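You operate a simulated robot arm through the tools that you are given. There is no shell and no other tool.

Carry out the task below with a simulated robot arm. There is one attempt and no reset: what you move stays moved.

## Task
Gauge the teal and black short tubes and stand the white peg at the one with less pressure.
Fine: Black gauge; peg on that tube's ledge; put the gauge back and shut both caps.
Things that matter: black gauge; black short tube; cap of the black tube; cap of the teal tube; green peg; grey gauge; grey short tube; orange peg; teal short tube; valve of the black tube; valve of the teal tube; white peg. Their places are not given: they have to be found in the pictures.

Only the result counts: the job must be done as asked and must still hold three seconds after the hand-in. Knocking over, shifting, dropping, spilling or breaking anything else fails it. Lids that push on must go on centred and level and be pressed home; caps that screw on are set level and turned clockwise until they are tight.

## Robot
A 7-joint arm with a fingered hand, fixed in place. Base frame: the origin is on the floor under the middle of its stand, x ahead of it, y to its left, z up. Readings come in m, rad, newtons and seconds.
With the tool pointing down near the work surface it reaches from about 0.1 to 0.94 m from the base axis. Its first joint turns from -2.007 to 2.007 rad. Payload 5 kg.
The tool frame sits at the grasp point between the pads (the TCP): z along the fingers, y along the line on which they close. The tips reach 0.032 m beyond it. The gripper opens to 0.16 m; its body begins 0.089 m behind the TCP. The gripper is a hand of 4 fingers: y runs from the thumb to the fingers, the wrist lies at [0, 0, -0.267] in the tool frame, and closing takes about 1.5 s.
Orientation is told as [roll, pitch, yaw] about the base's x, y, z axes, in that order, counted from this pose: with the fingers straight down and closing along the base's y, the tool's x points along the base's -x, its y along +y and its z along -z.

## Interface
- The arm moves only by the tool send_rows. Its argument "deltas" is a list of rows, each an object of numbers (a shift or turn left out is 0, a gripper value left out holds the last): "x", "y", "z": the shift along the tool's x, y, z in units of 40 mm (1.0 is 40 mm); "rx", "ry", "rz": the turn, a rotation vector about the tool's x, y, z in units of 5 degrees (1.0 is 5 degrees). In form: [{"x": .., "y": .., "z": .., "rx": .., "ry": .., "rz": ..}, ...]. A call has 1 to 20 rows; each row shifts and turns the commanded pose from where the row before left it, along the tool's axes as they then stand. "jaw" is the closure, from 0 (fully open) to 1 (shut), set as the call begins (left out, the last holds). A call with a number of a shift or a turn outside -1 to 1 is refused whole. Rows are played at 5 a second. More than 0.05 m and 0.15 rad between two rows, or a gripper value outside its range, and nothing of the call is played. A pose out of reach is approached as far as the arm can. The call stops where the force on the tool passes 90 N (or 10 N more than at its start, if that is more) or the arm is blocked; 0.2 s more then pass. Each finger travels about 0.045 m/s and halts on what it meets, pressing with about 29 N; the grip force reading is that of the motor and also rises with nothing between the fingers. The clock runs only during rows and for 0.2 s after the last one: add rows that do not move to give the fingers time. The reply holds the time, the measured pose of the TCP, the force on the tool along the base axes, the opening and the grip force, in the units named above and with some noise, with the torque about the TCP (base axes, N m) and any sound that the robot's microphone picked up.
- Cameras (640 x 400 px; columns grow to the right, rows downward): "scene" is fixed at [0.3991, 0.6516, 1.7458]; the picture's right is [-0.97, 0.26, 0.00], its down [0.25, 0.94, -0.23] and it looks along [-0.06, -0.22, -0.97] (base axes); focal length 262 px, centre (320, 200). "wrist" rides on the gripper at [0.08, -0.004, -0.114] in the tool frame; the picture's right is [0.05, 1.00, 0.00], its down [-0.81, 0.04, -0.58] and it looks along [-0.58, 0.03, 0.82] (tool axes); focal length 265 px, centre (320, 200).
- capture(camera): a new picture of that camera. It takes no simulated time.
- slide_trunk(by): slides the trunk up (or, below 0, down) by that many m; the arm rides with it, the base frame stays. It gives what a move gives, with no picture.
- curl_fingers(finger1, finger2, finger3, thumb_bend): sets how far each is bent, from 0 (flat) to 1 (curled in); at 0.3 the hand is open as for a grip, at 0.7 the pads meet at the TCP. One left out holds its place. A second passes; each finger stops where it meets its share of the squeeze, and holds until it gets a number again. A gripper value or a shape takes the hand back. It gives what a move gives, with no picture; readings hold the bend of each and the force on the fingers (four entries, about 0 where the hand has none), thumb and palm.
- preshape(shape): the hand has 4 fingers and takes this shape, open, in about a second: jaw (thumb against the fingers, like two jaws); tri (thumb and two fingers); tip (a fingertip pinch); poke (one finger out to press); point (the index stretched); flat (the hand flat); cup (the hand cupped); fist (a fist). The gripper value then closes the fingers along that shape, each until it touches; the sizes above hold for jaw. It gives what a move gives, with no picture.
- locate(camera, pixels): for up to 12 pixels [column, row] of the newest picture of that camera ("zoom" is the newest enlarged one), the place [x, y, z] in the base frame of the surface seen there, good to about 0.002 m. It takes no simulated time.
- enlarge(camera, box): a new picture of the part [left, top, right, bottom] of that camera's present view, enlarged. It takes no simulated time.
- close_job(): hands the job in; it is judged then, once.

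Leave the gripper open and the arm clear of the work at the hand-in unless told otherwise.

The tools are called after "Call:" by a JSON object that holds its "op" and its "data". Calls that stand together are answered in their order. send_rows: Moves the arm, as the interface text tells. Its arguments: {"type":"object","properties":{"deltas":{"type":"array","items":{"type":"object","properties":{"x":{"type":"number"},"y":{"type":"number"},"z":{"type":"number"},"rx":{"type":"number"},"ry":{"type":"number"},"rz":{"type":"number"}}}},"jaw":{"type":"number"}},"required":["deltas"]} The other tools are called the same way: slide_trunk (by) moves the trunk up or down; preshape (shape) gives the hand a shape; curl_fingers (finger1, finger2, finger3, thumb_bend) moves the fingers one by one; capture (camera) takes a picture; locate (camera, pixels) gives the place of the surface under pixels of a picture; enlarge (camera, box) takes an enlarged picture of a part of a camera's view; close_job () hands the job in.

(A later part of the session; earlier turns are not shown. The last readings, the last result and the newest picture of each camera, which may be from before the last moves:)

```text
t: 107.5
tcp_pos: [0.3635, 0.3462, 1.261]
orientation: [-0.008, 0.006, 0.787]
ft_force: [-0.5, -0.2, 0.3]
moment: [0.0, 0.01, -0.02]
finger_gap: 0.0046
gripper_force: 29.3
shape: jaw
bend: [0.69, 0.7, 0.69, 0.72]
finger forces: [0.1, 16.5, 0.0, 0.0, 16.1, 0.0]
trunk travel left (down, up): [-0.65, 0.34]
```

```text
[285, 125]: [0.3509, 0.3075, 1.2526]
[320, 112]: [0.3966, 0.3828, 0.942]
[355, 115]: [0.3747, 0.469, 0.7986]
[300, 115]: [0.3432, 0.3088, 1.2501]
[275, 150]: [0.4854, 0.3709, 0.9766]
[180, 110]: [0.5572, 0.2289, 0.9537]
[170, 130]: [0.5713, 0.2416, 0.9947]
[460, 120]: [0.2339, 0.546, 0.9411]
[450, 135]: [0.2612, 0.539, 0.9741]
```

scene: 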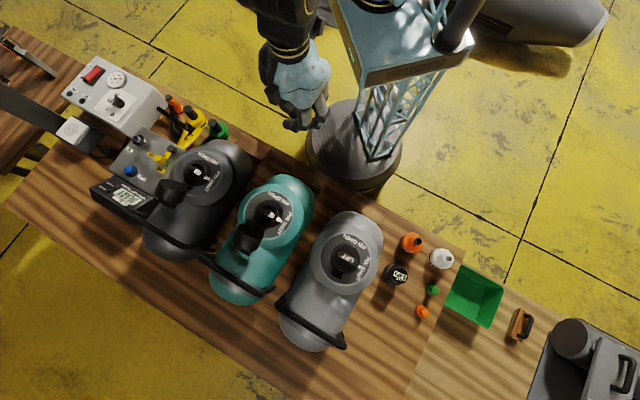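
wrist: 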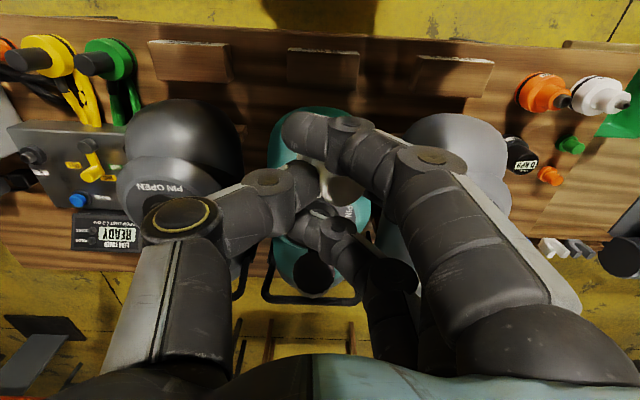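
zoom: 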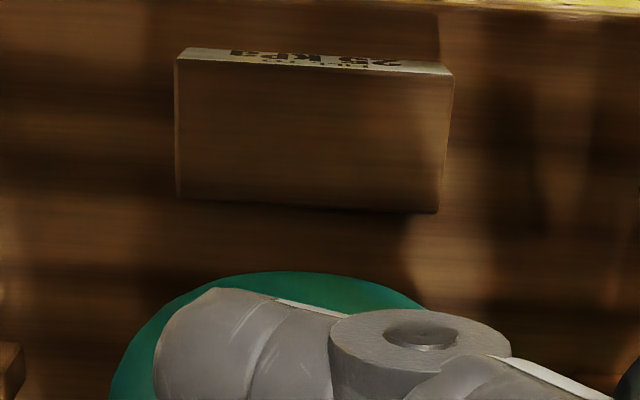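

The ledge runs from w≈0.477 to 0.536 and is centred at u≈-0.0085, with top z 0.8495. The tube end is at w≈0.55. I'll rotate to yaw 70° for clearance and re-measure the peg's position in the hand.

Call:
{"op": "send_rows", "data": {"deltas": [{"rz": -1}, {"rz": -1}, {"rz": -1}, {"rz": -1}, {"rz": -1}, {}]}}

Call:
{"op": "enlarge", "data": {"camera": "wrist", "box": [270, 100, 410, 250]}}

Call:
{"op": "locate", "data": {"camera": "zoom", "pixels": [[310, 235], [330, 250], [340, 240], [320, 260], [345, 255], [300, 220], [280, 200], [330, 225]]}}

```text
t: 108.9
tcp_pos: [0.3649, 0.3454, 1.2599]
orientation: [-0.002, 0.007, 1.22]
ft_force: [0.6, -0.4, -0.1]
moment: [0.0, -0.01, -0.02]
finger_gap: 0.0044
gripper_force: 29.0
shape: jaw
bend: [0.69, 0.7, 0.69, 0.72]
finger forces: [0.1, 16.6, 0.1, 0.0, 16.2, 0.0]
trunk travel left (down, up): [-0.65, 0.34]
```

```text
2.67 times, centred on (340, 175) of wrist
```

zoom: 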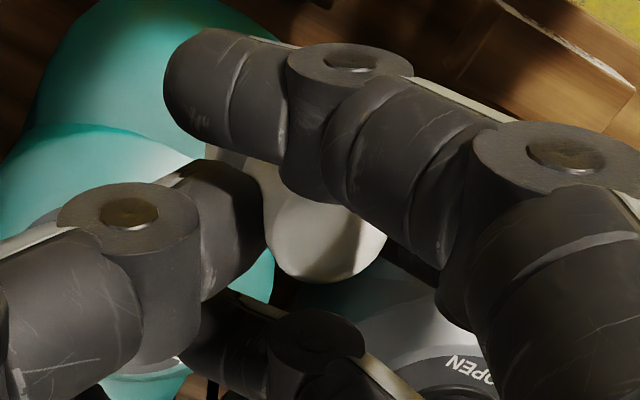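

```text
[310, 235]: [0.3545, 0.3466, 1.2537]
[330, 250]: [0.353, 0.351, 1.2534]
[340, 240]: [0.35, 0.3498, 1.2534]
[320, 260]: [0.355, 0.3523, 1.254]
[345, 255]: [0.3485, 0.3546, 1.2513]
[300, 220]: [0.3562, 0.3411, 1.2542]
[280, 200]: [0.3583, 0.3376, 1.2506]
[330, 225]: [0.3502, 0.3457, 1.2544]
```

The peg's top is 6 mm below the TCP and its centre is about 13 mm toward the fingers. I'll shift so the peg is over (0.362, 0.350) and descend to z≈0.96, then check clearances.

Call:
{"op": "send_rows", "data": {"deltas": [{"x": -0.138, "y": -0.21}, {"z": 0.94}, {"z": 0.94}, {"z": 0.94}, {"z": 0.94}, {"z": 0.94}, {"z": 0.94}, {"z": 0.94}, {"z": 0.94}, {}]}}

Call:
{"op": "capture", "data": {"camera": "wrist"}}

Call:
{"op": "capture", "data": {"camera": "scene"}}

```text
t: 111.1
tcp_pos: [0.3748, 0.3453, 0.9595]
orientation: [-0.003, 0.01, 1.223]
ft_force: [0.8, 0.8, -0.8]
moment: [0.02, -0.03, 0.05]
finger_gap: 0.0048
gripper_force: 29.4
shape: jaw
bend: [0.69, 0.7, 0.69, 0.72]
finger forces: [0.0, 16.4, 0.0, 0.0, 16.3, 0.1]
trunk travel left (down, up): [-0.65, 0.34]
```

```text
taken
```

wrist: 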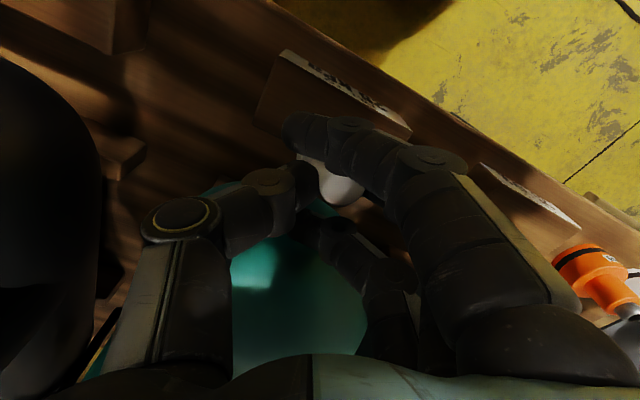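

```text
taken
```

scene: 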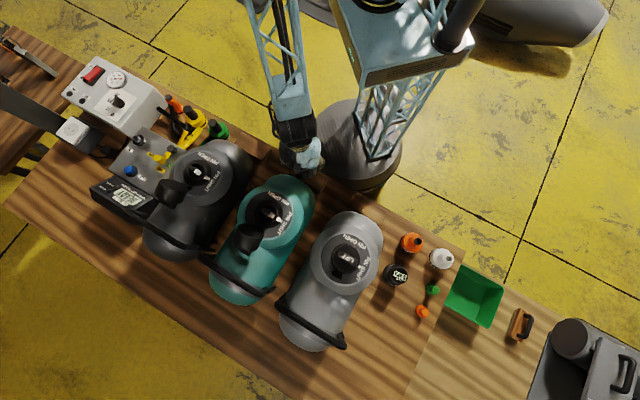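

I'll enlarge both views to check the peg over the ledge and the hand against the tube.

Call:
{"op": "enlarge", "data": {"camera": "wrist", "box": [230, 30, 430, 260]}}

Call:
{"op": "enlarge", "data": {"camera": "scene", "box": [250, 110, 350, 220]}}

Call:
{"op": "locate", "data": {"camera": "wrist", "pixels": [[335, 190], [345, 195], [280, 90], [370, 140], [300, 120], [260, 260], [300, 270], [330, 260]]}}

```text
1.74 times, centred on (330, 145) of wrist
```

zoom: 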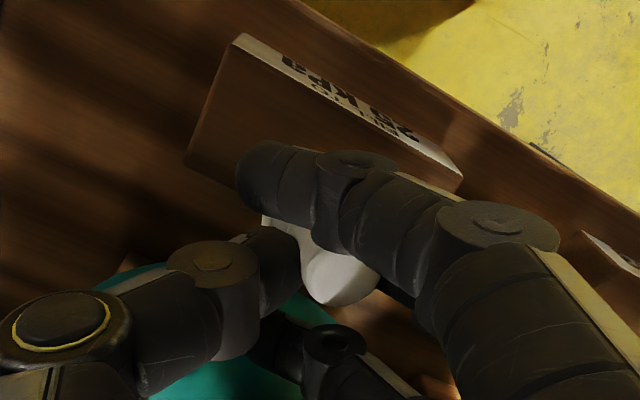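

```text
3.64 times, centred on (300, 165) of scene
```

zoom: 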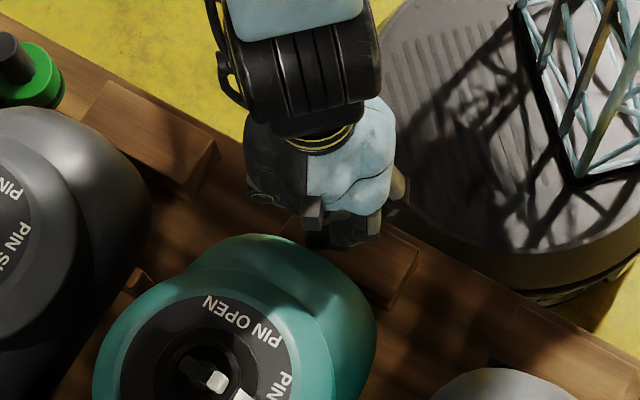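

```text
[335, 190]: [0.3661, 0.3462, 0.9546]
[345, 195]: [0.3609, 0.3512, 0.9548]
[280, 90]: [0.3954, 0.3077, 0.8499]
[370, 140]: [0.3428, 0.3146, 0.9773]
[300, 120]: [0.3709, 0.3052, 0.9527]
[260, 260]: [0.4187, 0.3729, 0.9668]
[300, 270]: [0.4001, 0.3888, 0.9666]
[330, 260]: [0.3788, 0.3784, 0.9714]
```

The peg's top is at (0.362, 0.349), right over the ledge centre line. I'll lower to just above the ledge, then slowly to contact.

Call:
{"op": "send_rows", "data": {"deltas": [{"z": 0.5}, {"z": 0.5}, {"z": 0.3}, {}]}}

Call:
{"op": "send_rows", "data": {"deltas": [{"z": 0.06}, {"z": 0.06}, {}]}}

```text
t: 112.1
tcp_pos: [0.3748, 0.3455, 0.9068]
orientation: [-0.001, 0.01, 1.223]
ft_force: [-0.1, -0.3, -0.4]
moment: [0.0, 0.01, 0.01]
finger_gap: 0.0048
gripper_force: 28.6
shape: jaw
bend: [0.69, 0.7, 0.69, 0.72]
finger forces: [0.0, 16.4, 0.0, 0.0, 16.2, 0.1]
trunk travel left (down, up): [-0.65, 0.34]
```

```text
t: 112.9
tcp_pos: [0.3757, 0.3441, 0.9027]
orientation: [-0.004, 0.009, 1.221]
ft_force: [0.1, -0.1, 0.5]
moment: [-0.01, 0.0, -0.01]
finger_gap: 0.0047
gripper_force: 28.9
shape: jaw
bend: [0.69, 0.7, 0.69, 0.72]
finger forces: [0.0, 16.5, 0.0, 0.0, 16.2, 0.0]
trunk travel left (down, up): [-0.65, 0.34]
```

No contact yet; continuing in 2 mm steps.

Call:
{"op": "send_rows", "data": {"deltas": [{"z": 0.05}, {"z": 0.05}, {"z": 0.04}, {}]}}

Call:
{"op": "capture", "data": {"camera": "wrist"}}

```text
t: 113.9
tcp_pos: [0.3752, 0.3447, 0.896]
orientation: [-0.005, 0.008, 1.221]
ft_force: [2.1, -1.8, 14.6]
moment: [0.02, 0.27, 0.03]
finger_gap: 0.0064
gripper_force: 28.7
shape: jaw
bend: [0.69, 0.71, 0.69, 0.73]
finger forces: [0.0, 17.1, 0.0, 0.0, 20.0, 0.0]
trunk travel left (down, up): [-0.65, 0.34]
```

```text
taken
```

wrist: 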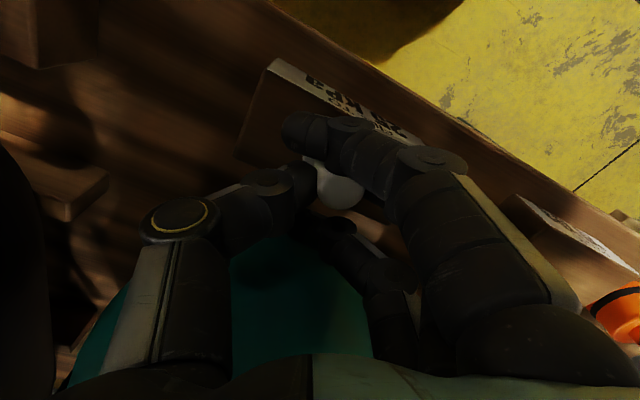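

Contact at 15 N with the ledge. I'll release in small steps, as with the gauge.

Call:
{"op": "send_rows", "data": {"deltas": [{}, {}], "jaw": 0.93}}

Call:
{"op": "send_rows", "data": {"deltas": [{}, {}], "jaw": 0.89}}

Call:
{"op": "send_rows", "data": {"deltas": [{}, {}], "jaw": 0.84}}

Call:
{"op": "enlarge", "data": {"camera": "wrist", "box": [230, 80, 430, 260]}}

```text
t: 114.5
tcp_pos: [0.3748, 0.3449, 0.8949]
orientation: [-0.001, 0.009, 1.222]
ft_force: [-0.5, -0.9, 2.2]
moment: [0.04, 0.0, 0.0]
finger_gap: 0.0129
gripper_force: 0.1
shape: jaw
bend: [0.71, 0.7, 0.71, 0.7]
finger forces: [0.1, 3.9, 0.1, 0.0, 3.1, 0.0]
trunk travel left (down, up): [-0.65, 0.34]
```

```text
t: 115.1
tcp_pos: [0.3759, 0.345, 0.8966]
orientation: [-0.004, 0.008, 1.222]
ft_force: [-0.5, 0.9, -0.8]
moment: [0.0, 0.0, 0.05]
finger_gap: 0.0178
gripper_force: 0.1
shape: jaw
bend: [0.72, 0.71, 0.72, 0.7]
finger forces: [0.0, 1.4, 0.0, 0.1, 1.3, 0.0]
trunk travel left (down, up): [-0.65, 0.34]
```

```text
t: 115.7
tcp_pos: [0.3763, 0.3458, 0.8962]
orientation: [-0.003, 0.007, 1.222]
ft_force: [0.7, -0.7, 0.4]
moment: [0.04, 0.0, 0.03]
finger_gap: 0.025
gripper_force: 0.1
shape: jaw
bend: [0.72, 0.72, 0.72, 0.7]
finger forces: [0.1, 0.1, 0.0, 0.0, 0.0, 0.1]
trunk travel left (down, up): [-0.65, 0.34]
```

```text
2.22 times, centred on (330, 170) of wrist
```

zoom: 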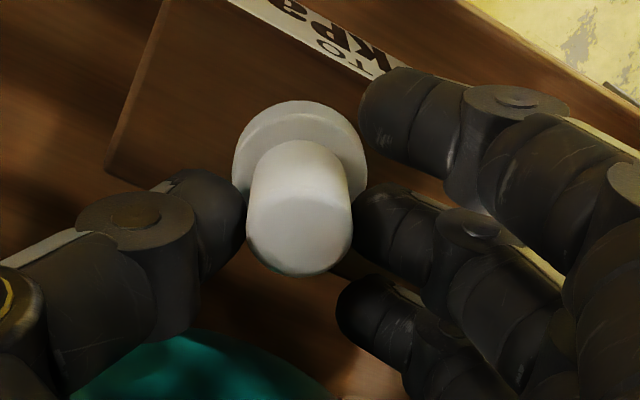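

The peg stands upright and free on the ledge. I'll open more and check.

Call:
{"op": "send_rows", "data": {"deltas": [{}, {}, {}], "jaw": 0.65}}

Call:
{"op": "enlarge", "data": {"camera": "wrist", "box": [230, 80, 430, 260]}}

Call:
{"op": "locate", "data": {"camera": "zoom", "pixels": [[300, 235], [280, 235], [320, 235], [300, 255], [250, 150], [340, 140], [300, 110]]}}

```text
t: 116.5
tcp_pos: [0.3755, 0.3451, 0.8967]
orientation: [-0.003, 0.009, 1.223]
ft_force: [0.6, 0.2, -0.8]
moment: [0.0, 0.02, 0.02]
finger_gap: 0.0553
gripper_force: 0.0
shape: jaw
bend: [0.73, 0.73, 0.73, 0.7]
finger forces: [0.1, 0.1, 0.0, 0.0, 0.1, 0.0]
trunk travel left (down, up): [-0.65, 0.34]
```

```text
2.22 times, centred on (330, 170) of wrist
```

zoom: 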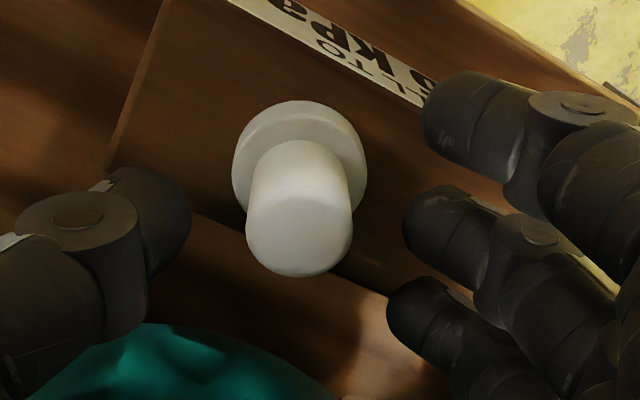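

```text
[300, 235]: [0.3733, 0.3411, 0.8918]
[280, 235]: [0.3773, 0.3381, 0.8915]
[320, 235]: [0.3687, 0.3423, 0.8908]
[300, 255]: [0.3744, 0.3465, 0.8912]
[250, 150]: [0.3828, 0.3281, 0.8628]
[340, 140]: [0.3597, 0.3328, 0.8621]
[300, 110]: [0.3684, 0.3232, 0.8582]
```

The white peg stands on the teal ledge at about (0.373, 0.341), its flange fully on top. Withdrawing straight up.

Call:
{"op": "send_rows", "data": {"deltas": [{"z": -0.3}, {"z": -0.6}, {"z": -0.95}, {"z": -0.95}, {"z": -0.95}, {"z": -0.95}, {"z": -0.95}, {"z": -0.95}, {"z": -0.95}, {}]}}

Call:
{"op": "capture", "data": {"camera": "wrist"}}

Call:
{"op": "capture", "data": {"camera": "scene"}}

```text
t: 118.7
tcp_pos: [0.3749, 0.3521, 1.1962]
orientation: [-0.001, 0.01, 1.223]
ft_force: [0.3, -0.1, -0.6]
moment: [-0.02, 0.01, 0.02]
finger_gap: 0.0554
gripper_force: 0.1
shape: jaw
bend: [0.73, 0.73, 0.73, 0.7]
finger forces: [0.0, 0.0, 0.1, 0.0, 0.0, 0.1]
trunk travel left (down, up): [-0.65, 0.34]
```

```text
taken
```

wrist: 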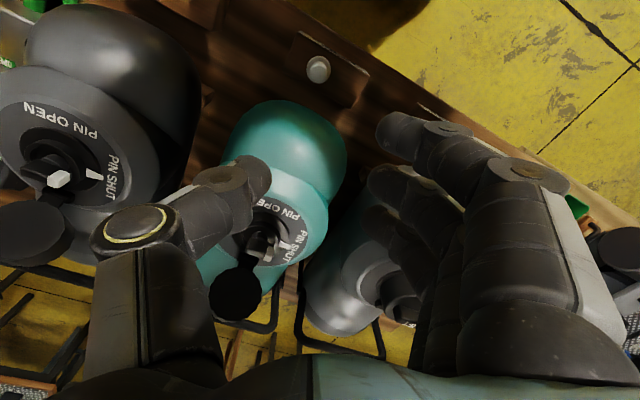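

```text
taken
```

scene: 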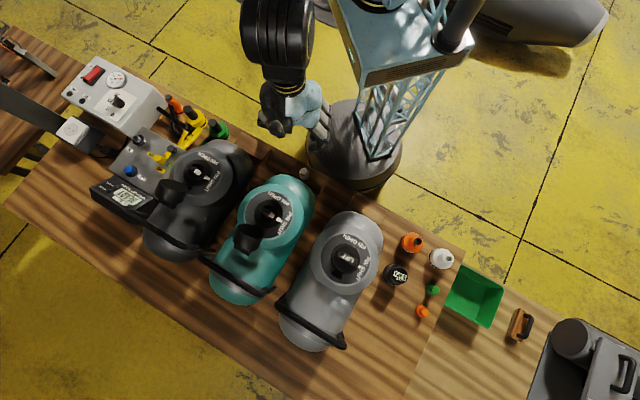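

The peg is placed. Now the caps. I'll measure the teal cap (dark disc at wrist (237,293)) and the black cap from this view.

Call:
{"op": "locate", "data": {"camera": "wrist", "pixels": [[237, 293], [237, 278], [237, 310], [217, 293], [256, 293], [245, 268], [250, 262], [35, 235], [35, 215], [60, 235], [30, 255]]}}

Call:
{"op": "enlarge", "data": {"camera": "wrist", "box": [190, 200, 330, 340]}}

Call:
{"op": "enlarge", "data": {"camera": "scene", "box": [232, 194, 292, 258]}}

```text
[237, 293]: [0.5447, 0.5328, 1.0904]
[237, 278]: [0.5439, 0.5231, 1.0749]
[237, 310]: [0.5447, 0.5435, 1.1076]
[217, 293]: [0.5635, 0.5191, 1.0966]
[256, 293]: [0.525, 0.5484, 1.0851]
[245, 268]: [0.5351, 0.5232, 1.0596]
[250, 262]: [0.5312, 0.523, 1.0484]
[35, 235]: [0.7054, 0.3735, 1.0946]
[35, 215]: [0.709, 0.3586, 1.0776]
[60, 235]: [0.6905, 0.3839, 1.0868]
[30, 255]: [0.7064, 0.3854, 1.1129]
```

```text
2.86 times, centred on (260, 270) of wrist
```

zoom: 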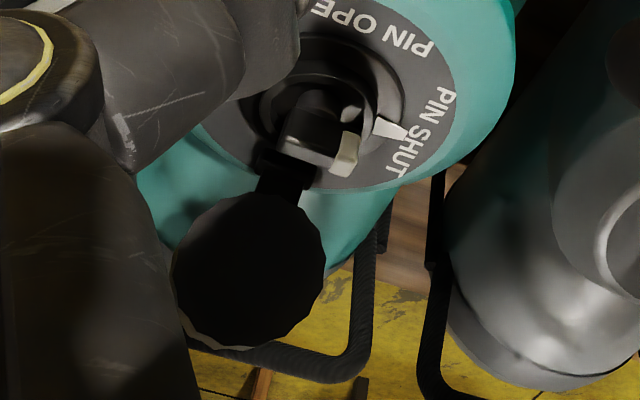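

```text
6.25 times, centred on (262, 226) of scene
```

zoom: 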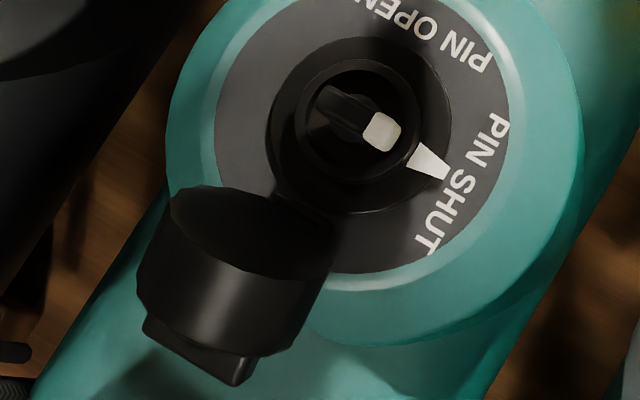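

The teal cap's inner face is tilted about 25° past upright: hinge near w≈0.744, z≈1.045, and its back end at w≈0.815. I'll check heights around the tube's outer end, then go behind the cap with a closed hand and push it over.

Call:
{"op": "locate", "data": {"camera": "scene", "pixels": [[262, 289], [228, 262], [207, 256], [240, 275], [225, 290], [250, 265], [195, 243], [160, 235], [275, 270]]}}

Call:
{"op": "send_rows", "data": {"deltas": [{"rz": 1, "z": -0.7}, {"rz": 1, "z": -0.7}, {"rz": 1}, {"rz": 1}, {"rz": 1}, {}, {}], "jaw": 1.0}}

```text
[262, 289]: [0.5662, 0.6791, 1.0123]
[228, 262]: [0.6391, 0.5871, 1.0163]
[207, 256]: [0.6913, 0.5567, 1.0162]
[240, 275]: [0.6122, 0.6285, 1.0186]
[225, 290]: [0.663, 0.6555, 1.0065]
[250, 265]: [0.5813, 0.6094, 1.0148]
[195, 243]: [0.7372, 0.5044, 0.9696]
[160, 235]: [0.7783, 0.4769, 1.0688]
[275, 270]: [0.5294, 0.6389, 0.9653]
```

```text
t: 120.3
tcp_pos: [0.3748, 0.3486, 1.2531]
orientation: [-0.007, 0.006, 0.786]
ft_force: [-0.3, -0.7, 0.4]
moment: [0.01, -0.02, 0.03]
finger_gap: 0.0
gripper_force: 29.1
shape: jaw
bend: [0.69, 0.63, 0.69, 0.67]
finger forces: [0.1, 0.0, 0.1, 0.1, 0.0, 0.0]
trunk travel left (down, up): [-0.65, 0.34]
```

The tube top and its handle behind the cap are at z≈1.015–1.019, so tips at 1.055 are clear. I'll move the closed hand over the teal tube to behind its cap (w≈0.90) at z≈1.25.

Call:
{"op": "send_rows", "data": {"deltas": [{"x": -0.971, "y": 0.025}, {"x": -0.971, "y": 0.025}, {"x": -0.971, "y": 0.025}, {"x": -0.971, "y": 0.025}, {"x": -0.971, "y": 0.025}, {"x": -0.971, "y": 0.025}, {"x": -0.971, "y": 0.025}, {"x": -0.971, "y": 0.025}, {"x": -0.971, "y": 0.025}, {"x": -0.971, "y": 0.025}, {}]}}

Call:
{"op": "capture", "data": {"camera": "wrist"}}

Call:
{"op": "capture", "data": {"camera": "scene"}}

```text
t: 122.7
tcp_pos: [0.6411, 0.6297, 1.2574]
orientation: [-0.007, 0.005, 0.785]
ft_force: [-0.4, -0.7, 0.0]
moment: [0.04, -0.03, -0.03]
finger_gap: 0.0
gripper_force: 28.7
shape: jaw
bend: [0.69, 0.63, 0.69, 0.67]
finger forces: [0.1, 0.1, 0.0, 0.0, 0.0, 0.0]
trunk travel left (down, up): [-0.65, 0.34]
```

```text
taken
```

wrist: 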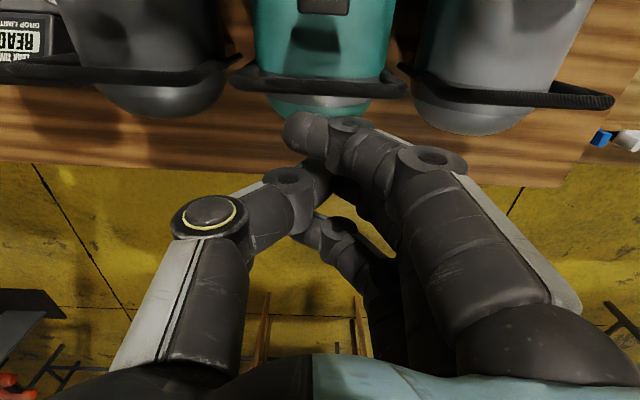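

```text
taken
```

scene: 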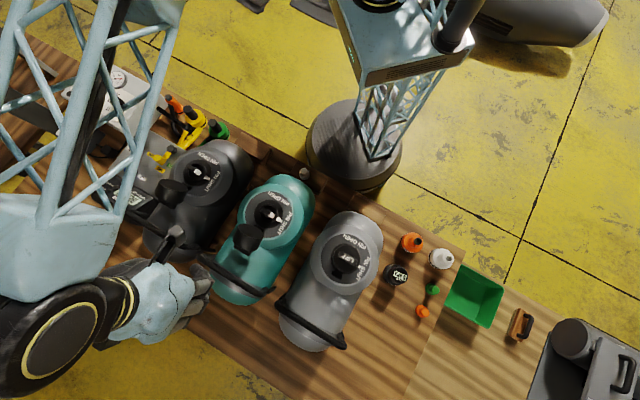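

The hand is behind the teal cap. I'll locate the index finger's leading edge to know exactly what will touch the cap first.

Call:
{"op": "locate", "data": {"camera": "wrist", "pixels": [[290, 125], [300, 118], [320, 122], [345, 122], [290, 145], [305, 140], [330, 10], [320, 40]]}}

Call:
{"op": "enlarge", "data": {"camera": "wrist", "box": [240, 0, 420, 160]}}

```text
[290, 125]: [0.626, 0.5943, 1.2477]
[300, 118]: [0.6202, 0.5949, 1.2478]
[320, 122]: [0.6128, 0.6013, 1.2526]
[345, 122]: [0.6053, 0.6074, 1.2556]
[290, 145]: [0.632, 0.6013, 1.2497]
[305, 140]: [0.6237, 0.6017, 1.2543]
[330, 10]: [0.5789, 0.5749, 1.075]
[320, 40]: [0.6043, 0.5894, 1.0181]
```

```text
2.50 times, centred on (330, 80) of wrist
```

zoom: 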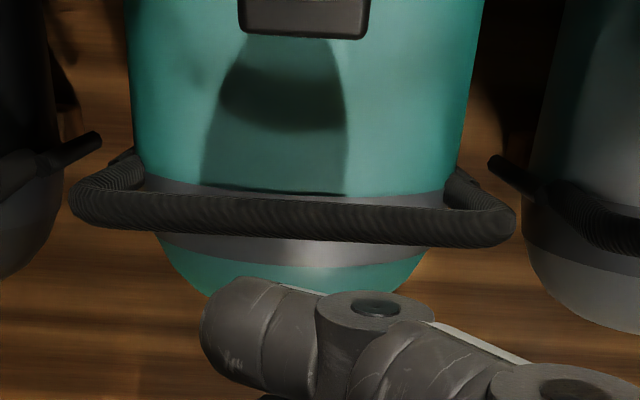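

The closed index finger makes a horizontal pusher about 18 mm below the TCP, with its leading edge at TCP-41 mm. The cap's bar end is at w≈0.816, z≈1.075. I'll descend to TCP z≈1.098, still behind the cap.

Call:
{"op": "send_rows", "data": {"deltas": [{"z": 0.9}, {"z": 0.9}, {"z": 0.9}, {"z": 0.9}, {"z": 0.35}, {}]}}

Call:
{"op": "capture", "data": {"camera": "wrist"}}

Call:
{"op": "capture", "data": {"camera": "scene"}}

```text
t: 124.1
tcp_pos: [0.6437, 0.6294, 1.0942]
orientation: [-0.005, 0.008, 0.785]
ft_force: [-0.4, 0.0, 0.2]
moment: [0.02, -0.02, 0.02]
finger_gap: 0.0
gripper_force: 29.0
shape: jaw
bend: [0.69, 0.63, 0.69, 0.67]
finger forces: [0.1, 0.0, 0.0, 0.1, 0.0, 0.0]
trunk travel left (down, up): [-0.65, 0.34]
```

```text
taken
```

wrist: 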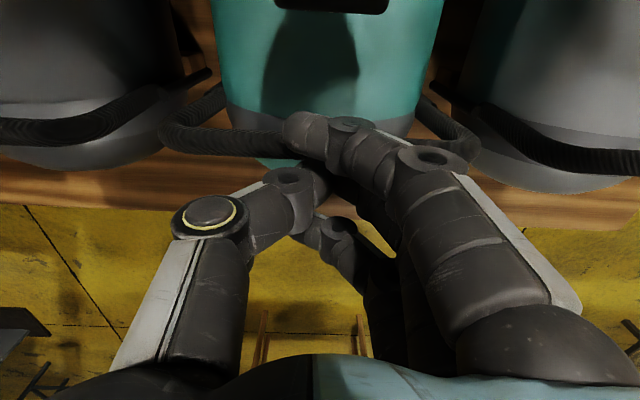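

```text
taken
```

scene: 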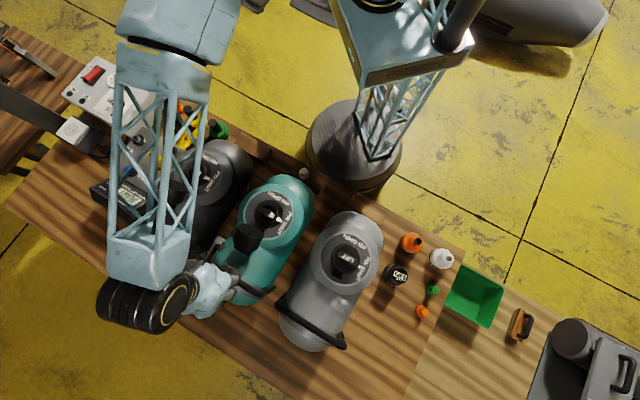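

I'll check the forearm's height over the black tube before moving.

Call:
{"op": "locate", "data": {"camera": "scene", "pixels": [[113, 190], [185, 200], [150, 265], [190, 225], [155, 150], [130, 310], [175, 60], [205, 290]]}}

Call:
{"op": "enlarge", "data": {"camera": "scene", "box": [180, 190, 310, 310]}}

```text
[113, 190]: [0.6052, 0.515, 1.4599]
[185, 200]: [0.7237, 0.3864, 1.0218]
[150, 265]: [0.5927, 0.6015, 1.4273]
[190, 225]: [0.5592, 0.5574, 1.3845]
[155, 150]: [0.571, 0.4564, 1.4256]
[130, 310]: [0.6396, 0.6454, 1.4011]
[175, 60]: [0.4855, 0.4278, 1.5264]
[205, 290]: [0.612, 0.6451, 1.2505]
```

```text
3.33 times, centred on (245, 250) of scene
```

zoom: 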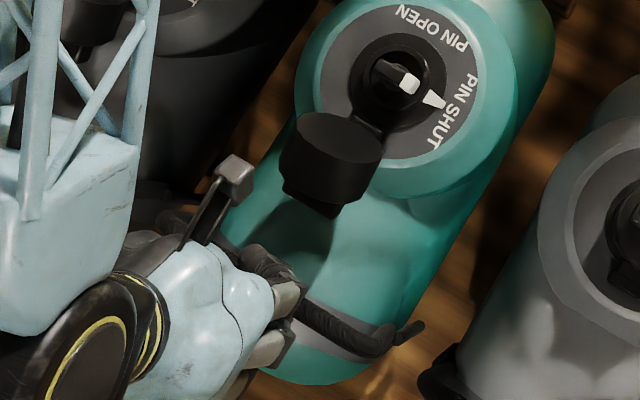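

The forearm is at z≈1.4, clear. I'll advance 36 mm toward the cap, then push in 10 mm steps with slight rise.

Call:
{"op": "send_rows", "data": {"deltas": [{"x": 0.45}, {"x": 0.45}, {}]}}

Call:
{"op": "send_rows", "data": {"deltas": [{"x": 0.25, "z": -0.12}, {"x": 0.25, "z": -0.12}, {}]}}

Call:
{"op": "enlarge", "data": {"camera": "scene", "box": [180, 190, 310, 310]}}

```text
t: 124.9
tcp_pos: [0.6175, 0.6046, 1.0919]
orientation: [-0.006, 0.009, 0.785]
ft_force: [0.4, -0.7, 0.6]
moment: [-0.01, 0.01, 0.03]
finger_gap: 0.0003
gripper_force: 28.8
shape: jaw
bend: [0.69, 0.63, 0.69, 0.67]
finger forces: [0.0, 0.0, 0.1, 0.1, 0.0, 0.0]
trunk travel left (down, up): [-0.65, 0.34]
```

```text
t: 125.7
tcp_pos: [0.607, 0.5969, 1.1051]
orientation: [-0.006, 0.001, 0.786]
ft_force: [24.9, 45.1, 29.0]
moment: [-0.09, 0.02, -0.05]
finger_gap: 0.0
gripper_force: 29.4
shape: jaw
bend: [0.73, 0.63, 0.69, 0.67]
finger forces: [59.6, 0.1, 0.1, 0.0, 0.0, 0.0]
trunk travel left (down, up): [-0.65, 0.34]
```

```text
3.33 times, centred on (245, 250) of scene
```

zoom: 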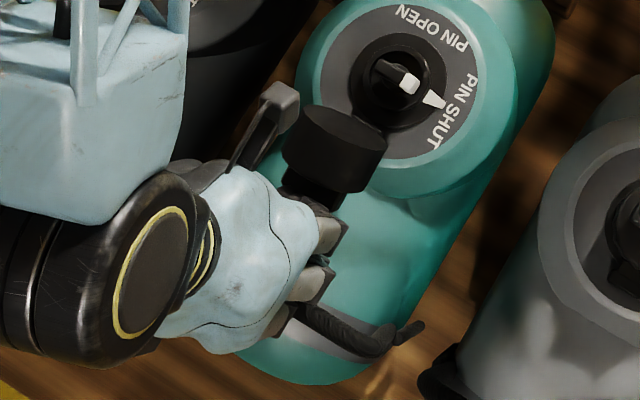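

The force rose to about 59 N because I was pushing at the low bar end, where the cap moves mostly upward. I'll back off and re-measure the cap before choosing a better contact point.

Call:
{"op": "send_rows", "data": {"deltas": [{"x": -0.15}, {"x": -0.3}, {"z": -0.5}, {}]}}

Call:
{"op": "capture", "data": {"camera": "scene"}}

Call:
{"op": "enlarge", "data": {"camera": "scene", "box": [225, 190, 305, 260]}}

Call:
{"op": "locate", "data": {"camera": "zoom", "pixels": [[180, 200], [240, 200], [200, 240], [150, 240], [170, 270], [230, 260], [180, 300], [200, 320], [260, 200], [210, 170], [150, 200], [240, 300]]}}

```text
t: 126.7
tcp_pos: [0.6161, 0.5989, 1.1214]
orientation: [-0.007, 0.009, 0.784]
ft_force: [0.6, 0.0, 0.9]
moment: [0.03, 0.02, 0.0]
finger_gap: 0.0
gripper_force: 28.4
shape: jaw
bend: [0.69, 0.63, 0.69, 0.67]
finger forces: [0.1, 0.0, 0.1, 0.0, 0.0, 0.0]
trunk travel left (down, up): [-0.65, 0.34]
```

```text
taken
```

scene: 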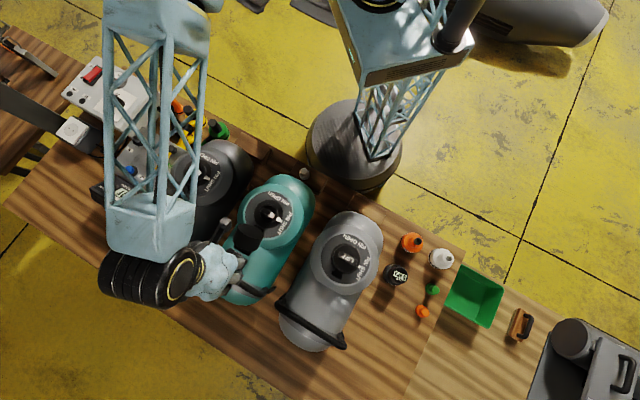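

```text
5.71 times, centred on (265, 225) of scene
```

zoom: 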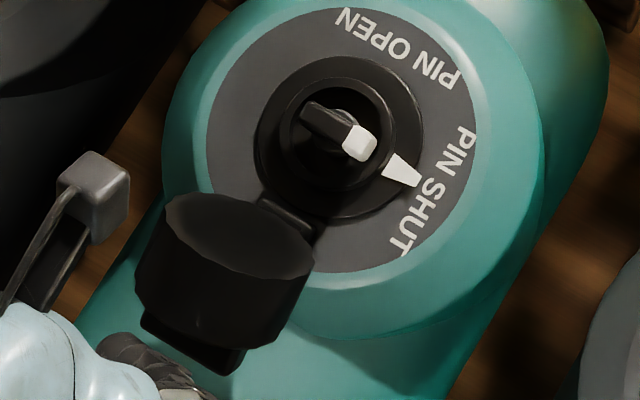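

```text
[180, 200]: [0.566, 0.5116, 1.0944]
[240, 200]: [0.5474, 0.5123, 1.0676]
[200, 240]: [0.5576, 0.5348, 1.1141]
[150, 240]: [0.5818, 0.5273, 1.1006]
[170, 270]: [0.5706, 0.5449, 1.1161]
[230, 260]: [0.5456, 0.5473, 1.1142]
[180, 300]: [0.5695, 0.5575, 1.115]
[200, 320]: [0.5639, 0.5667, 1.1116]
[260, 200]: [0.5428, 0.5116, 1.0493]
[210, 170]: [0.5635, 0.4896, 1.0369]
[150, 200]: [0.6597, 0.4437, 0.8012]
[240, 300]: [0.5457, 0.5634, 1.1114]
```

The cap hasn't moved; my finger was pressing down on its bar. I'll instead push on its back above the bar (contact z≈1.09), following the cap's arc about the hinge. First a short move to about 15° of rotation, then check.

Call:
{"op": "send_rows", "data": {"deltas": [{"z": 0.4}, {"x": 0.1}, {"x": 0.12, "z": -0.1}, {"x": 0.15, "z": -0.2}, {"x": 0.15, "z": -0.2}, {}]}}

Call:
{"op": "enlarge", "data": {"camera": "scene", "box": [225, 190, 305, 260]}}

```text
t: 128.1
tcp_pos: [0.5998, 0.5869, 1.1273]
orientation: [-0.008, 0.007, 0.785]
ft_force: [0.5, 0.2, 0.5]
moment: [0.01, -0.03, 0.0]
finger_gap: 0.0
gripper_force: 29.4
shape: jaw
bend: [0.69, 0.63, 0.69, 0.67]
finger forces: [0.2, 0.0, 0.1, 0.0, 0.1, 0.1]
trunk travel left (down, up): [-0.65, 0.34]
```

```text
5.71 times, centred on (265, 225) of scene
```

zoom: 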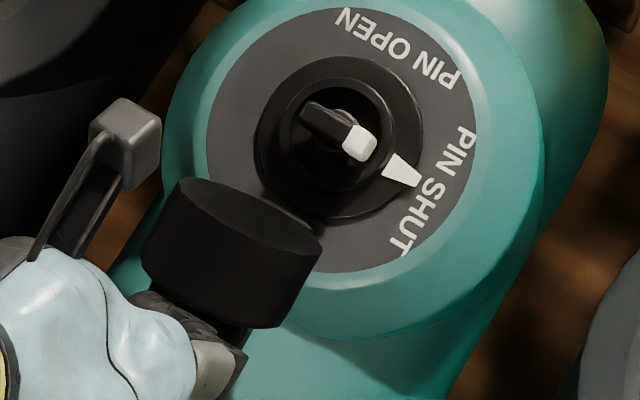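

It works: the cap is turning with almost no force. I continue along the arc.

Call:
{"op": "send_rows", "data": {"deltas": [{"x": 0.15, "z": -0.12}, {"x": 0.15, "z": -0.13}, {"x": 0.25, "z": -0.14}, {"x": 0.26, "z": -0.13}, {"x": 0.27, "z": -0.05}, {"x": 0.28, "z": -0.05}, {}]}}

Call:
{"op": "enlarge", "data": {"camera": "scene", "box": [225, 190, 305, 260]}}

```text
t: 129.7
tcp_pos: [0.5618, 0.5486, 1.1516]
orientation: [-0.006, 0.006, 0.785]
ft_force: [0.0, -0.3, -0.3]
moment: [0.01, 0.01, 0.02]
finger_gap: 0.0
gripper_force: 28.5
shape: jaw
bend: [0.69, 0.63, 0.69, 0.67]
finger forces: [0.3, 0.0, 0.0, 0.1, 0.0, 0.1]
trunk travel left (down, up): [-0.65, 0.34]
```

```text
5.71 times, centred on (265, 225) of scene
```

zoom: 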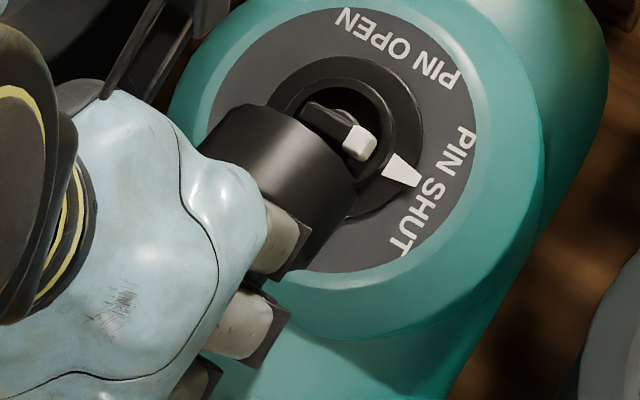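

The cap is tipping over toward the valve. Continuing along the arc to about 75–80°.

Call:
{"op": "send_rows", "data": {"deltas": [{"x": 0.3}, {"x": 0.29}, {"x": 0.27, "z": 0.08}, {"x": 0.26, "z": 0.1}, {"x": 0.25, "z": 0.15}, {"x": 0.24, "z": 0.16}, {}]}}

Call:
{"op": "enlarge", "data": {"camera": "scene", "box": [225, 190, 305, 260]}}

Call:
{"op": "capture", "data": {"camera": "wrist"}}

```text
t: 131.3
tcp_pos: [0.5162, 0.5033, 1.1342]
orientation: [-0.006, 0.008, 0.785]
ft_force: [-0.8, 0.5, 0.7]
moment: [-0.01, 0.0, 0.01]
finger_gap: 0.0004
gripper_force: 29.1
shape: jaw
bend: [0.69, 0.63, 0.69, 0.67]
finger forces: [0.0, 0.1, 0.0, 0.0, 0.0, 0.0]
trunk travel left (down, up): [-0.65, 0.34]
```

```text
5.71 times, centred on (265, 225) of scene
```

zoom: 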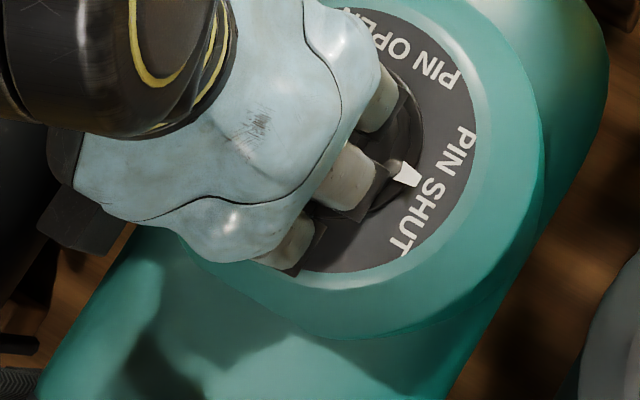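

```text
taken
```

wrist: 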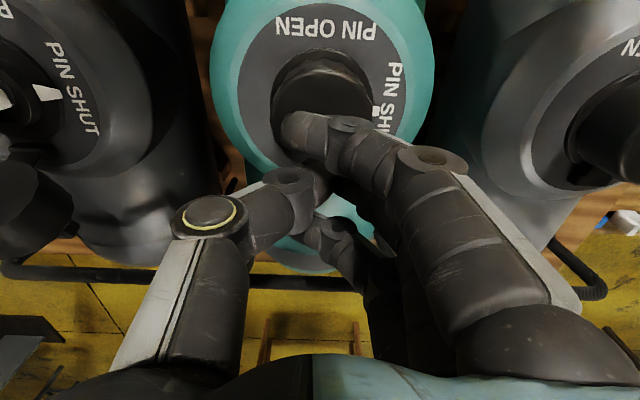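

The cap seems to have fallen onto the valve. I'll rise a little and pull back toward the robot to see it.

Call:
{"op": "send_rows", "data": {"deltas": [{"z": -0.8}, {"z": -0.9}, {"x": 1}, {"x": 1}, {"x": 1}, {}]}}

Call:
{"op": "enlarge", "data": {"camera": "scene", "box": [225, 190, 305, 260]}}

Call:
{"op": "locate", "data": {"camera": "zoom", "pixels": [[310, 130], [340, 130], [360, 150], [370, 115], [290, 150], [330, 165], [350, 180], [320, 100], [385, 150], [300, 120], [345, 145], [330, 140]]}}

Call:
{"op": "capture", "data": {"camera": "wrist"}}

```text
t: 132.7
tcp_pos: [0.4335, 0.4174, 1.2007]
orientation: [-0.005, 0.006, 0.786]
ft_force: [-0.1, 0.5, -1.0]
moment: [-0.01, 0.02, -0.02]
finger_gap: 0.0
gripper_force: 28.8
shape: jaw
bend: [0.69, 0.63, 0.69, 0.67]
finger forces: [0.0, 0.1, 0.1, 0.0, 0.0, 0.1]
trunk travel left (down, up): [-0.65, 0.34]
```

```text
5.71 times, centred on (265, 225) of scene
```

zoom: 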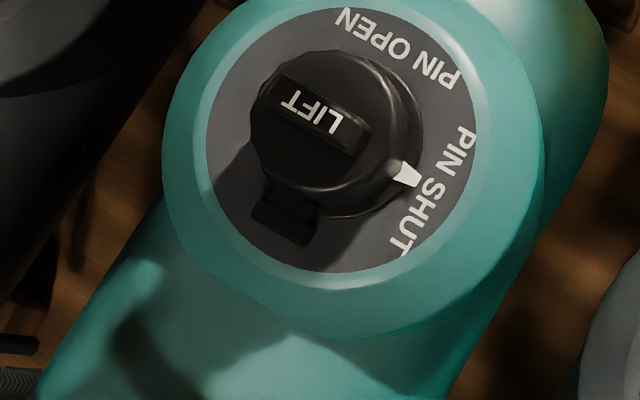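

```text
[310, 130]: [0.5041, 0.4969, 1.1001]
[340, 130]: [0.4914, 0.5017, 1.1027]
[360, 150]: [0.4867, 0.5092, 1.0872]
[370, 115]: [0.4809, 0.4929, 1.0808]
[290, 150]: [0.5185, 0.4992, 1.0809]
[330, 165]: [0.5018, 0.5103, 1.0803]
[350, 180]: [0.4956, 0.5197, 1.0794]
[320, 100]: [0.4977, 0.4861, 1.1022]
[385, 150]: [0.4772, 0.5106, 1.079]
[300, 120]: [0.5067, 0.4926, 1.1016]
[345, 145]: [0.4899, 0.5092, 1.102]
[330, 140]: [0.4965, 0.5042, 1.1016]
```

```text
taken
```

wrist: 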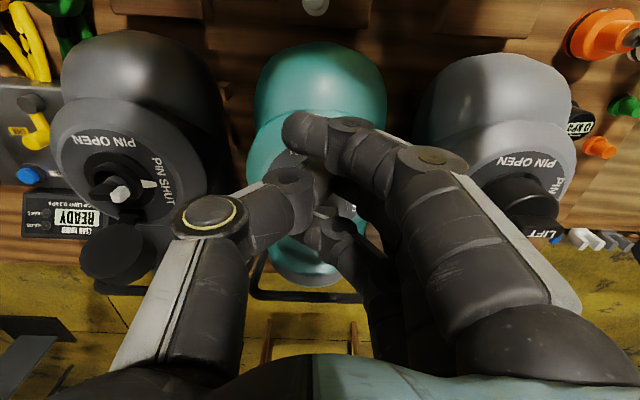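

The teal cap now lies over the valve, LIFT bar up at z≈1.1016. I'll compare with the grey tube's closed cap for reference, then press the teal cap home.

Call:
{"op": "enlarge", "data": {"camera": "scene", "box": [305, 220, 385, 290]}}

Call:
{"op": "locate", "data": {"camera": "zoom", "pixels": [[315, 195], [345, 195], [330, 210], [300, 185], [280, 230], [340, 240], [365, 215], [320, 165], [370, 180]]}}

```text
5.71 times, centred on (345, 255) of scene
```

zoom: 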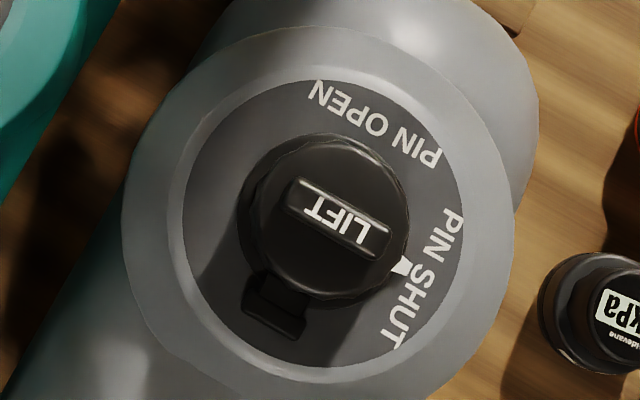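

```text
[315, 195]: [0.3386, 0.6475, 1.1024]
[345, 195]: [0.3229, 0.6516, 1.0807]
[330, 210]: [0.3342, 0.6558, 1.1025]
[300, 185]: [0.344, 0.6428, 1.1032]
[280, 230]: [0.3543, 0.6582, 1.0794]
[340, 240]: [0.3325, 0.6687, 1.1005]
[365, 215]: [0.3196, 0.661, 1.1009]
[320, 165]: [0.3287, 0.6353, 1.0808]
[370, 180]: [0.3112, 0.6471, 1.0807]
```

The grey closed cap shows the same heights (bar 1.102, disc 1.081) as the teal one, so it's lying level. I'll still press it down firmly: move the closed hand over the bar and lower until contact.

Call:
{"op": "send_rows", "data": {"deltas": [{"x": -0.84, "y": 0.05}, {"x": -0.84, "y": 0.05}, {"x": -0.84, "y": 0.05}, {"z": 0.4}, {"z": 0.4}, {"z": 0.3}, {}]}}

Call:
{"op": "capture", "data": {"camera": "wrist"}}

```text
t: 134.3
tcp_pos: [0.4984, 0.4926, 1.1558]
orientation: [-0.005, 0.008, 0.786]
ft_force: [-0.1, 1.0, -0.2]
moment: [0.04, -0.01, 0.01]
finger_gap: 0.0
gripper_force: 29.3
shape: jaw
bend: [0.69, 0.63, 0.69, 0.67]
finger forces: [0.0, 0.1, 0.0, 0.1, 0.1, 0.0]
trunk travel left (down, up): [-0.65, 0.34]
```

```text
taken
```

wrist: 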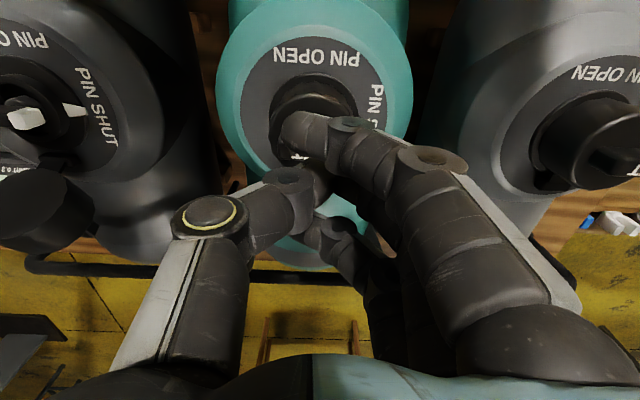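

Centred over the bar. Lowering in small steps to press.

Call:
{"op": "send_rows", "data": {"deltas": [{"z": 0.2}, {"z": 0.15}, {"z": 0.12}, {}]}}

Call:
{"op": "send_rows", "data": {"deltas": [{"z": 0.12}, {"z": 0.12}, {}]}}

```text
t: 135.3
tcp_pos: [0.4984, 0.4942, 1.1385]
orientation: [-0.008, 0.007, 0.785]
ft_force: [-0.2, -0.7, 4.5]
moment: [-0.01, 0.04, 0.01]
finger_gap: 0.0
gripper_force: 29.0
shape: jaw
bend: [0.69, 0.63, 0.69, 0.67]
finger forces: [0.0, 0.0, 0.0, 0.1, 0.0, 0.1]
trunk travel left (down, up): [-0.65, 0.34]
```

```text
t: 136.1
tcp_pos: [0.4978, 0.4929, 1.1344]
orientation: [-0.006, -0.002, 0.786]
ft_force: [-4.3, -0.9, 65.0]
moment: [0.6, 0.49, 0.05]
finger_gap: 0.0001
gripper_force: 29.0
shape: jaw
bend: [0.69, 0.71, 0.69, 0.68]
finger forces: [0.1, 92.2, 0.0, 0.0, 0.1, 0.0]
trunk travel left (down, up): [-0.65, 0.34]
```

Pressed with 65 N down on the cap's bar. I'll lift and check the cap's height and level.

Call:
{"op": "send_rows", "data": {"deltas": [{}, {"z": -0.3}, {"z": -0.9}, {"z": -0.9}, {"x": 1}, {"x": 1}, {"x": 1}, {"x": 1}, {}]}}

Call:
{"op": "enlarge", "data": {"camera": "scene", "box": [225, 190, 305, 260]}}

Call:
{"op": "locate", "data": {"camera": "zoom", "pixels": [[310, 130], [340, 130], [275, 130], [370, 115], [290, 150], [330, 165], [350, 180], [320, 100], [385, 150], [300, 120], [345, 145], [330, 65]]}}

```text
t: 138.1
tcp_pos: [0.3895, 0.3834, 1.2125]
orientation: [-0.005, 0.006, 0.786]
ft_force: [0.4, 0.6, -0.2]
moment: [-0.02, 0.06, 0.02]
finger_gap: 0.0003
gripper_force: 28.5
shape: jaw
bend: [0.69, 0.64, 0.69, 0.68]
finger forces: [0.0, 0.0, 0.1, 0.0, 0.0, 0.0]
trunk travel left (down, up): [-0.65, 0.34]
```

```text
5.71 times, centred on (265, 225) of scene
```

zoom: 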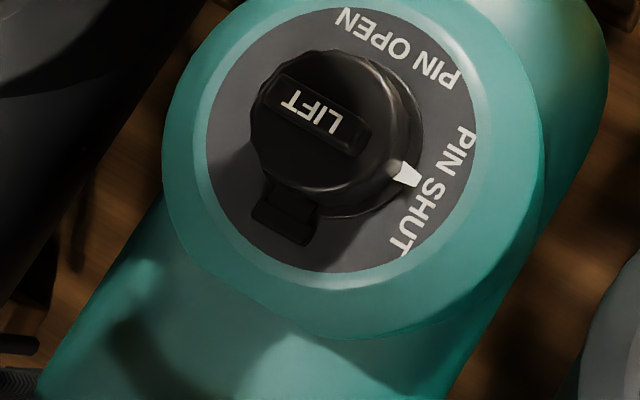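

```text
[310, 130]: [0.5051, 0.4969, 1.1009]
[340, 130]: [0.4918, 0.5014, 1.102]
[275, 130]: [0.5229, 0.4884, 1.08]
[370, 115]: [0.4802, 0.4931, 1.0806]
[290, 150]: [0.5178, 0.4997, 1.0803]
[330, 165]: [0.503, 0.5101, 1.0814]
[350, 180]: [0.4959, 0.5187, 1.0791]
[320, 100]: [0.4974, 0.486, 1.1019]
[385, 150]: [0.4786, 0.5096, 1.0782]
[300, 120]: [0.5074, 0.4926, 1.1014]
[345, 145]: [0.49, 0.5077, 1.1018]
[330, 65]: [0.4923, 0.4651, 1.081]
```

The teal cap is closed, level all round (disc 1.080–1.081) and matches the grey one. Now the black cap: I'll look at it and the area behind it.

Call:
{"op": "capture", "data": {"camera": "scene"}}

Call:
{"op": "enlarge", "data": {"camera": "scene", "box": [110, 150, 230, 260]}}

Call:
{"op": "locate", "data": {"camera": "zoom", "pixels": [[230, 310], [300, 320], [380, 335], [200, 290], [150, 260], [250, 250], [280, 230], [350, 200], [350, 260], [270, 200], [400, 345], [180, 330]]}}

```text
taken
```

scene: 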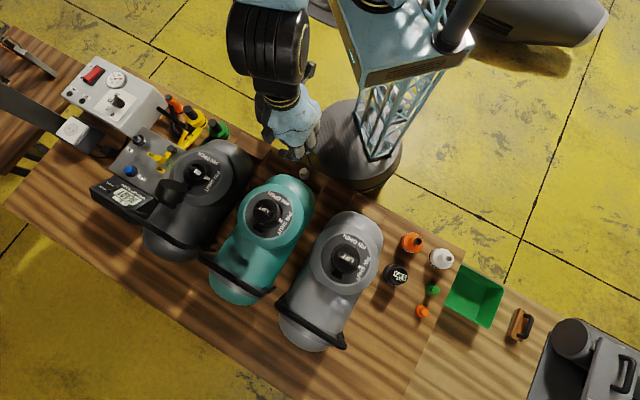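

```text
3.64 times, centred on (170, 205) of scene
```

zoom: 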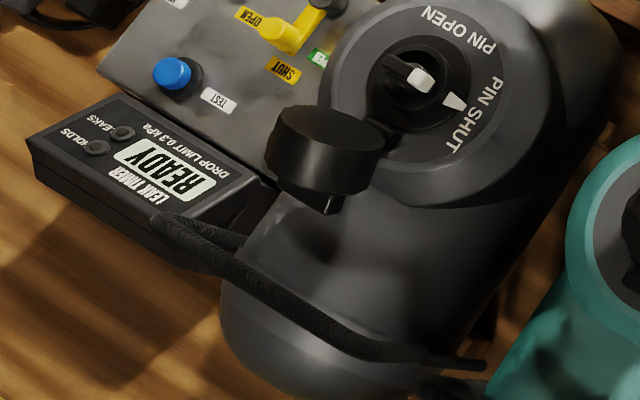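

```text
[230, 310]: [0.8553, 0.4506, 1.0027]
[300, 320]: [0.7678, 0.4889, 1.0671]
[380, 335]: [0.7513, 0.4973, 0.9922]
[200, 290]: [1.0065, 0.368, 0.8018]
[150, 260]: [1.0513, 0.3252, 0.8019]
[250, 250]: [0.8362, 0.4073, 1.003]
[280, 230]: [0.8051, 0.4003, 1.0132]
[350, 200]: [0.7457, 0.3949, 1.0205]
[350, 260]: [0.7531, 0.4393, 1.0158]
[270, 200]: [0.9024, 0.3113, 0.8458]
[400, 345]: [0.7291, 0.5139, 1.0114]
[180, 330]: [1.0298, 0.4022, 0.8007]
```

The black tube's handle may stand higher than the teal one's. I'll locate several points along it.

Call:
{"op": "enlarge", "data": {"camera": "scene", "box": [140, 195, 250, 265]}}

Call:
{"op": "locate", "data": {"camera": "zoom", "pixels": [[90, 130], [120, 165], [160, 195], [200, 230], [240, 260], [280, 290], [320, 305], [360, 310], [400, 325], [440, 330], [60, 120], [100, 160]]}}

```text
5.71 times, centred on (195, 230) of scene
```

zoom: 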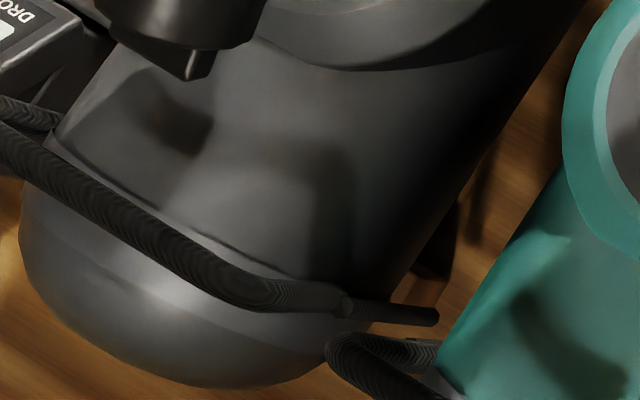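

```text
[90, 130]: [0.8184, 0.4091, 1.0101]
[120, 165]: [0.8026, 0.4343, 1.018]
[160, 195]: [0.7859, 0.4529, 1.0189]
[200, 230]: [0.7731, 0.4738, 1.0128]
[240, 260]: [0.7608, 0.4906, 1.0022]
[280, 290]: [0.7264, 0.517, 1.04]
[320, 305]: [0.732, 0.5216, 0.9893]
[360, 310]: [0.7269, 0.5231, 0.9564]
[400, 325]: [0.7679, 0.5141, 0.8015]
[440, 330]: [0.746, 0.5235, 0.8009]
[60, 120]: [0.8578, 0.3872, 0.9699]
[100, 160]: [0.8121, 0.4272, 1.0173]
```

The handle lies at z≈1.018 like the teal one. Now I'll measure the black cap itself.

Call:
{"op": "enlarge", "data": {"camera": "scene", "box": [150, 165, 220, 215]}}

Call:
{"op": "locate", "data": {"camera": "zoom", "pixels": [[200, 100], [130, 130], [220, 150], [160, 160], [120, 180], [200, 190], [150, 220], [200, 240], [170, 270], [190, 290], [280, 130], [100, 140]]}}

```text
8.00 times, centred on (185, 190) of scene
```

zoom: 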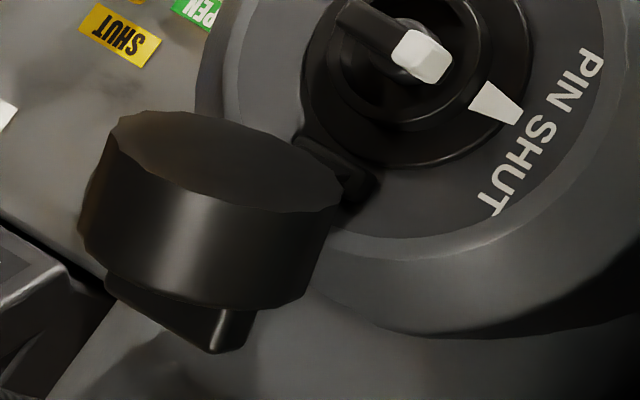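

```text
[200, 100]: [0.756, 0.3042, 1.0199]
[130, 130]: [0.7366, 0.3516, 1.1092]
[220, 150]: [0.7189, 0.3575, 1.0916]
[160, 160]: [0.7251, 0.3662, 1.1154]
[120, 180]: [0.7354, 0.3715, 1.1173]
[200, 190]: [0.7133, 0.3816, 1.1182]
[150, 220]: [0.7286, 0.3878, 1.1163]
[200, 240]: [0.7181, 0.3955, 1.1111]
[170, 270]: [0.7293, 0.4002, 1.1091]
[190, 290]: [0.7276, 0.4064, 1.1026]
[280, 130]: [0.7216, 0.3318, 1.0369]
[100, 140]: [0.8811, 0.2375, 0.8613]
```

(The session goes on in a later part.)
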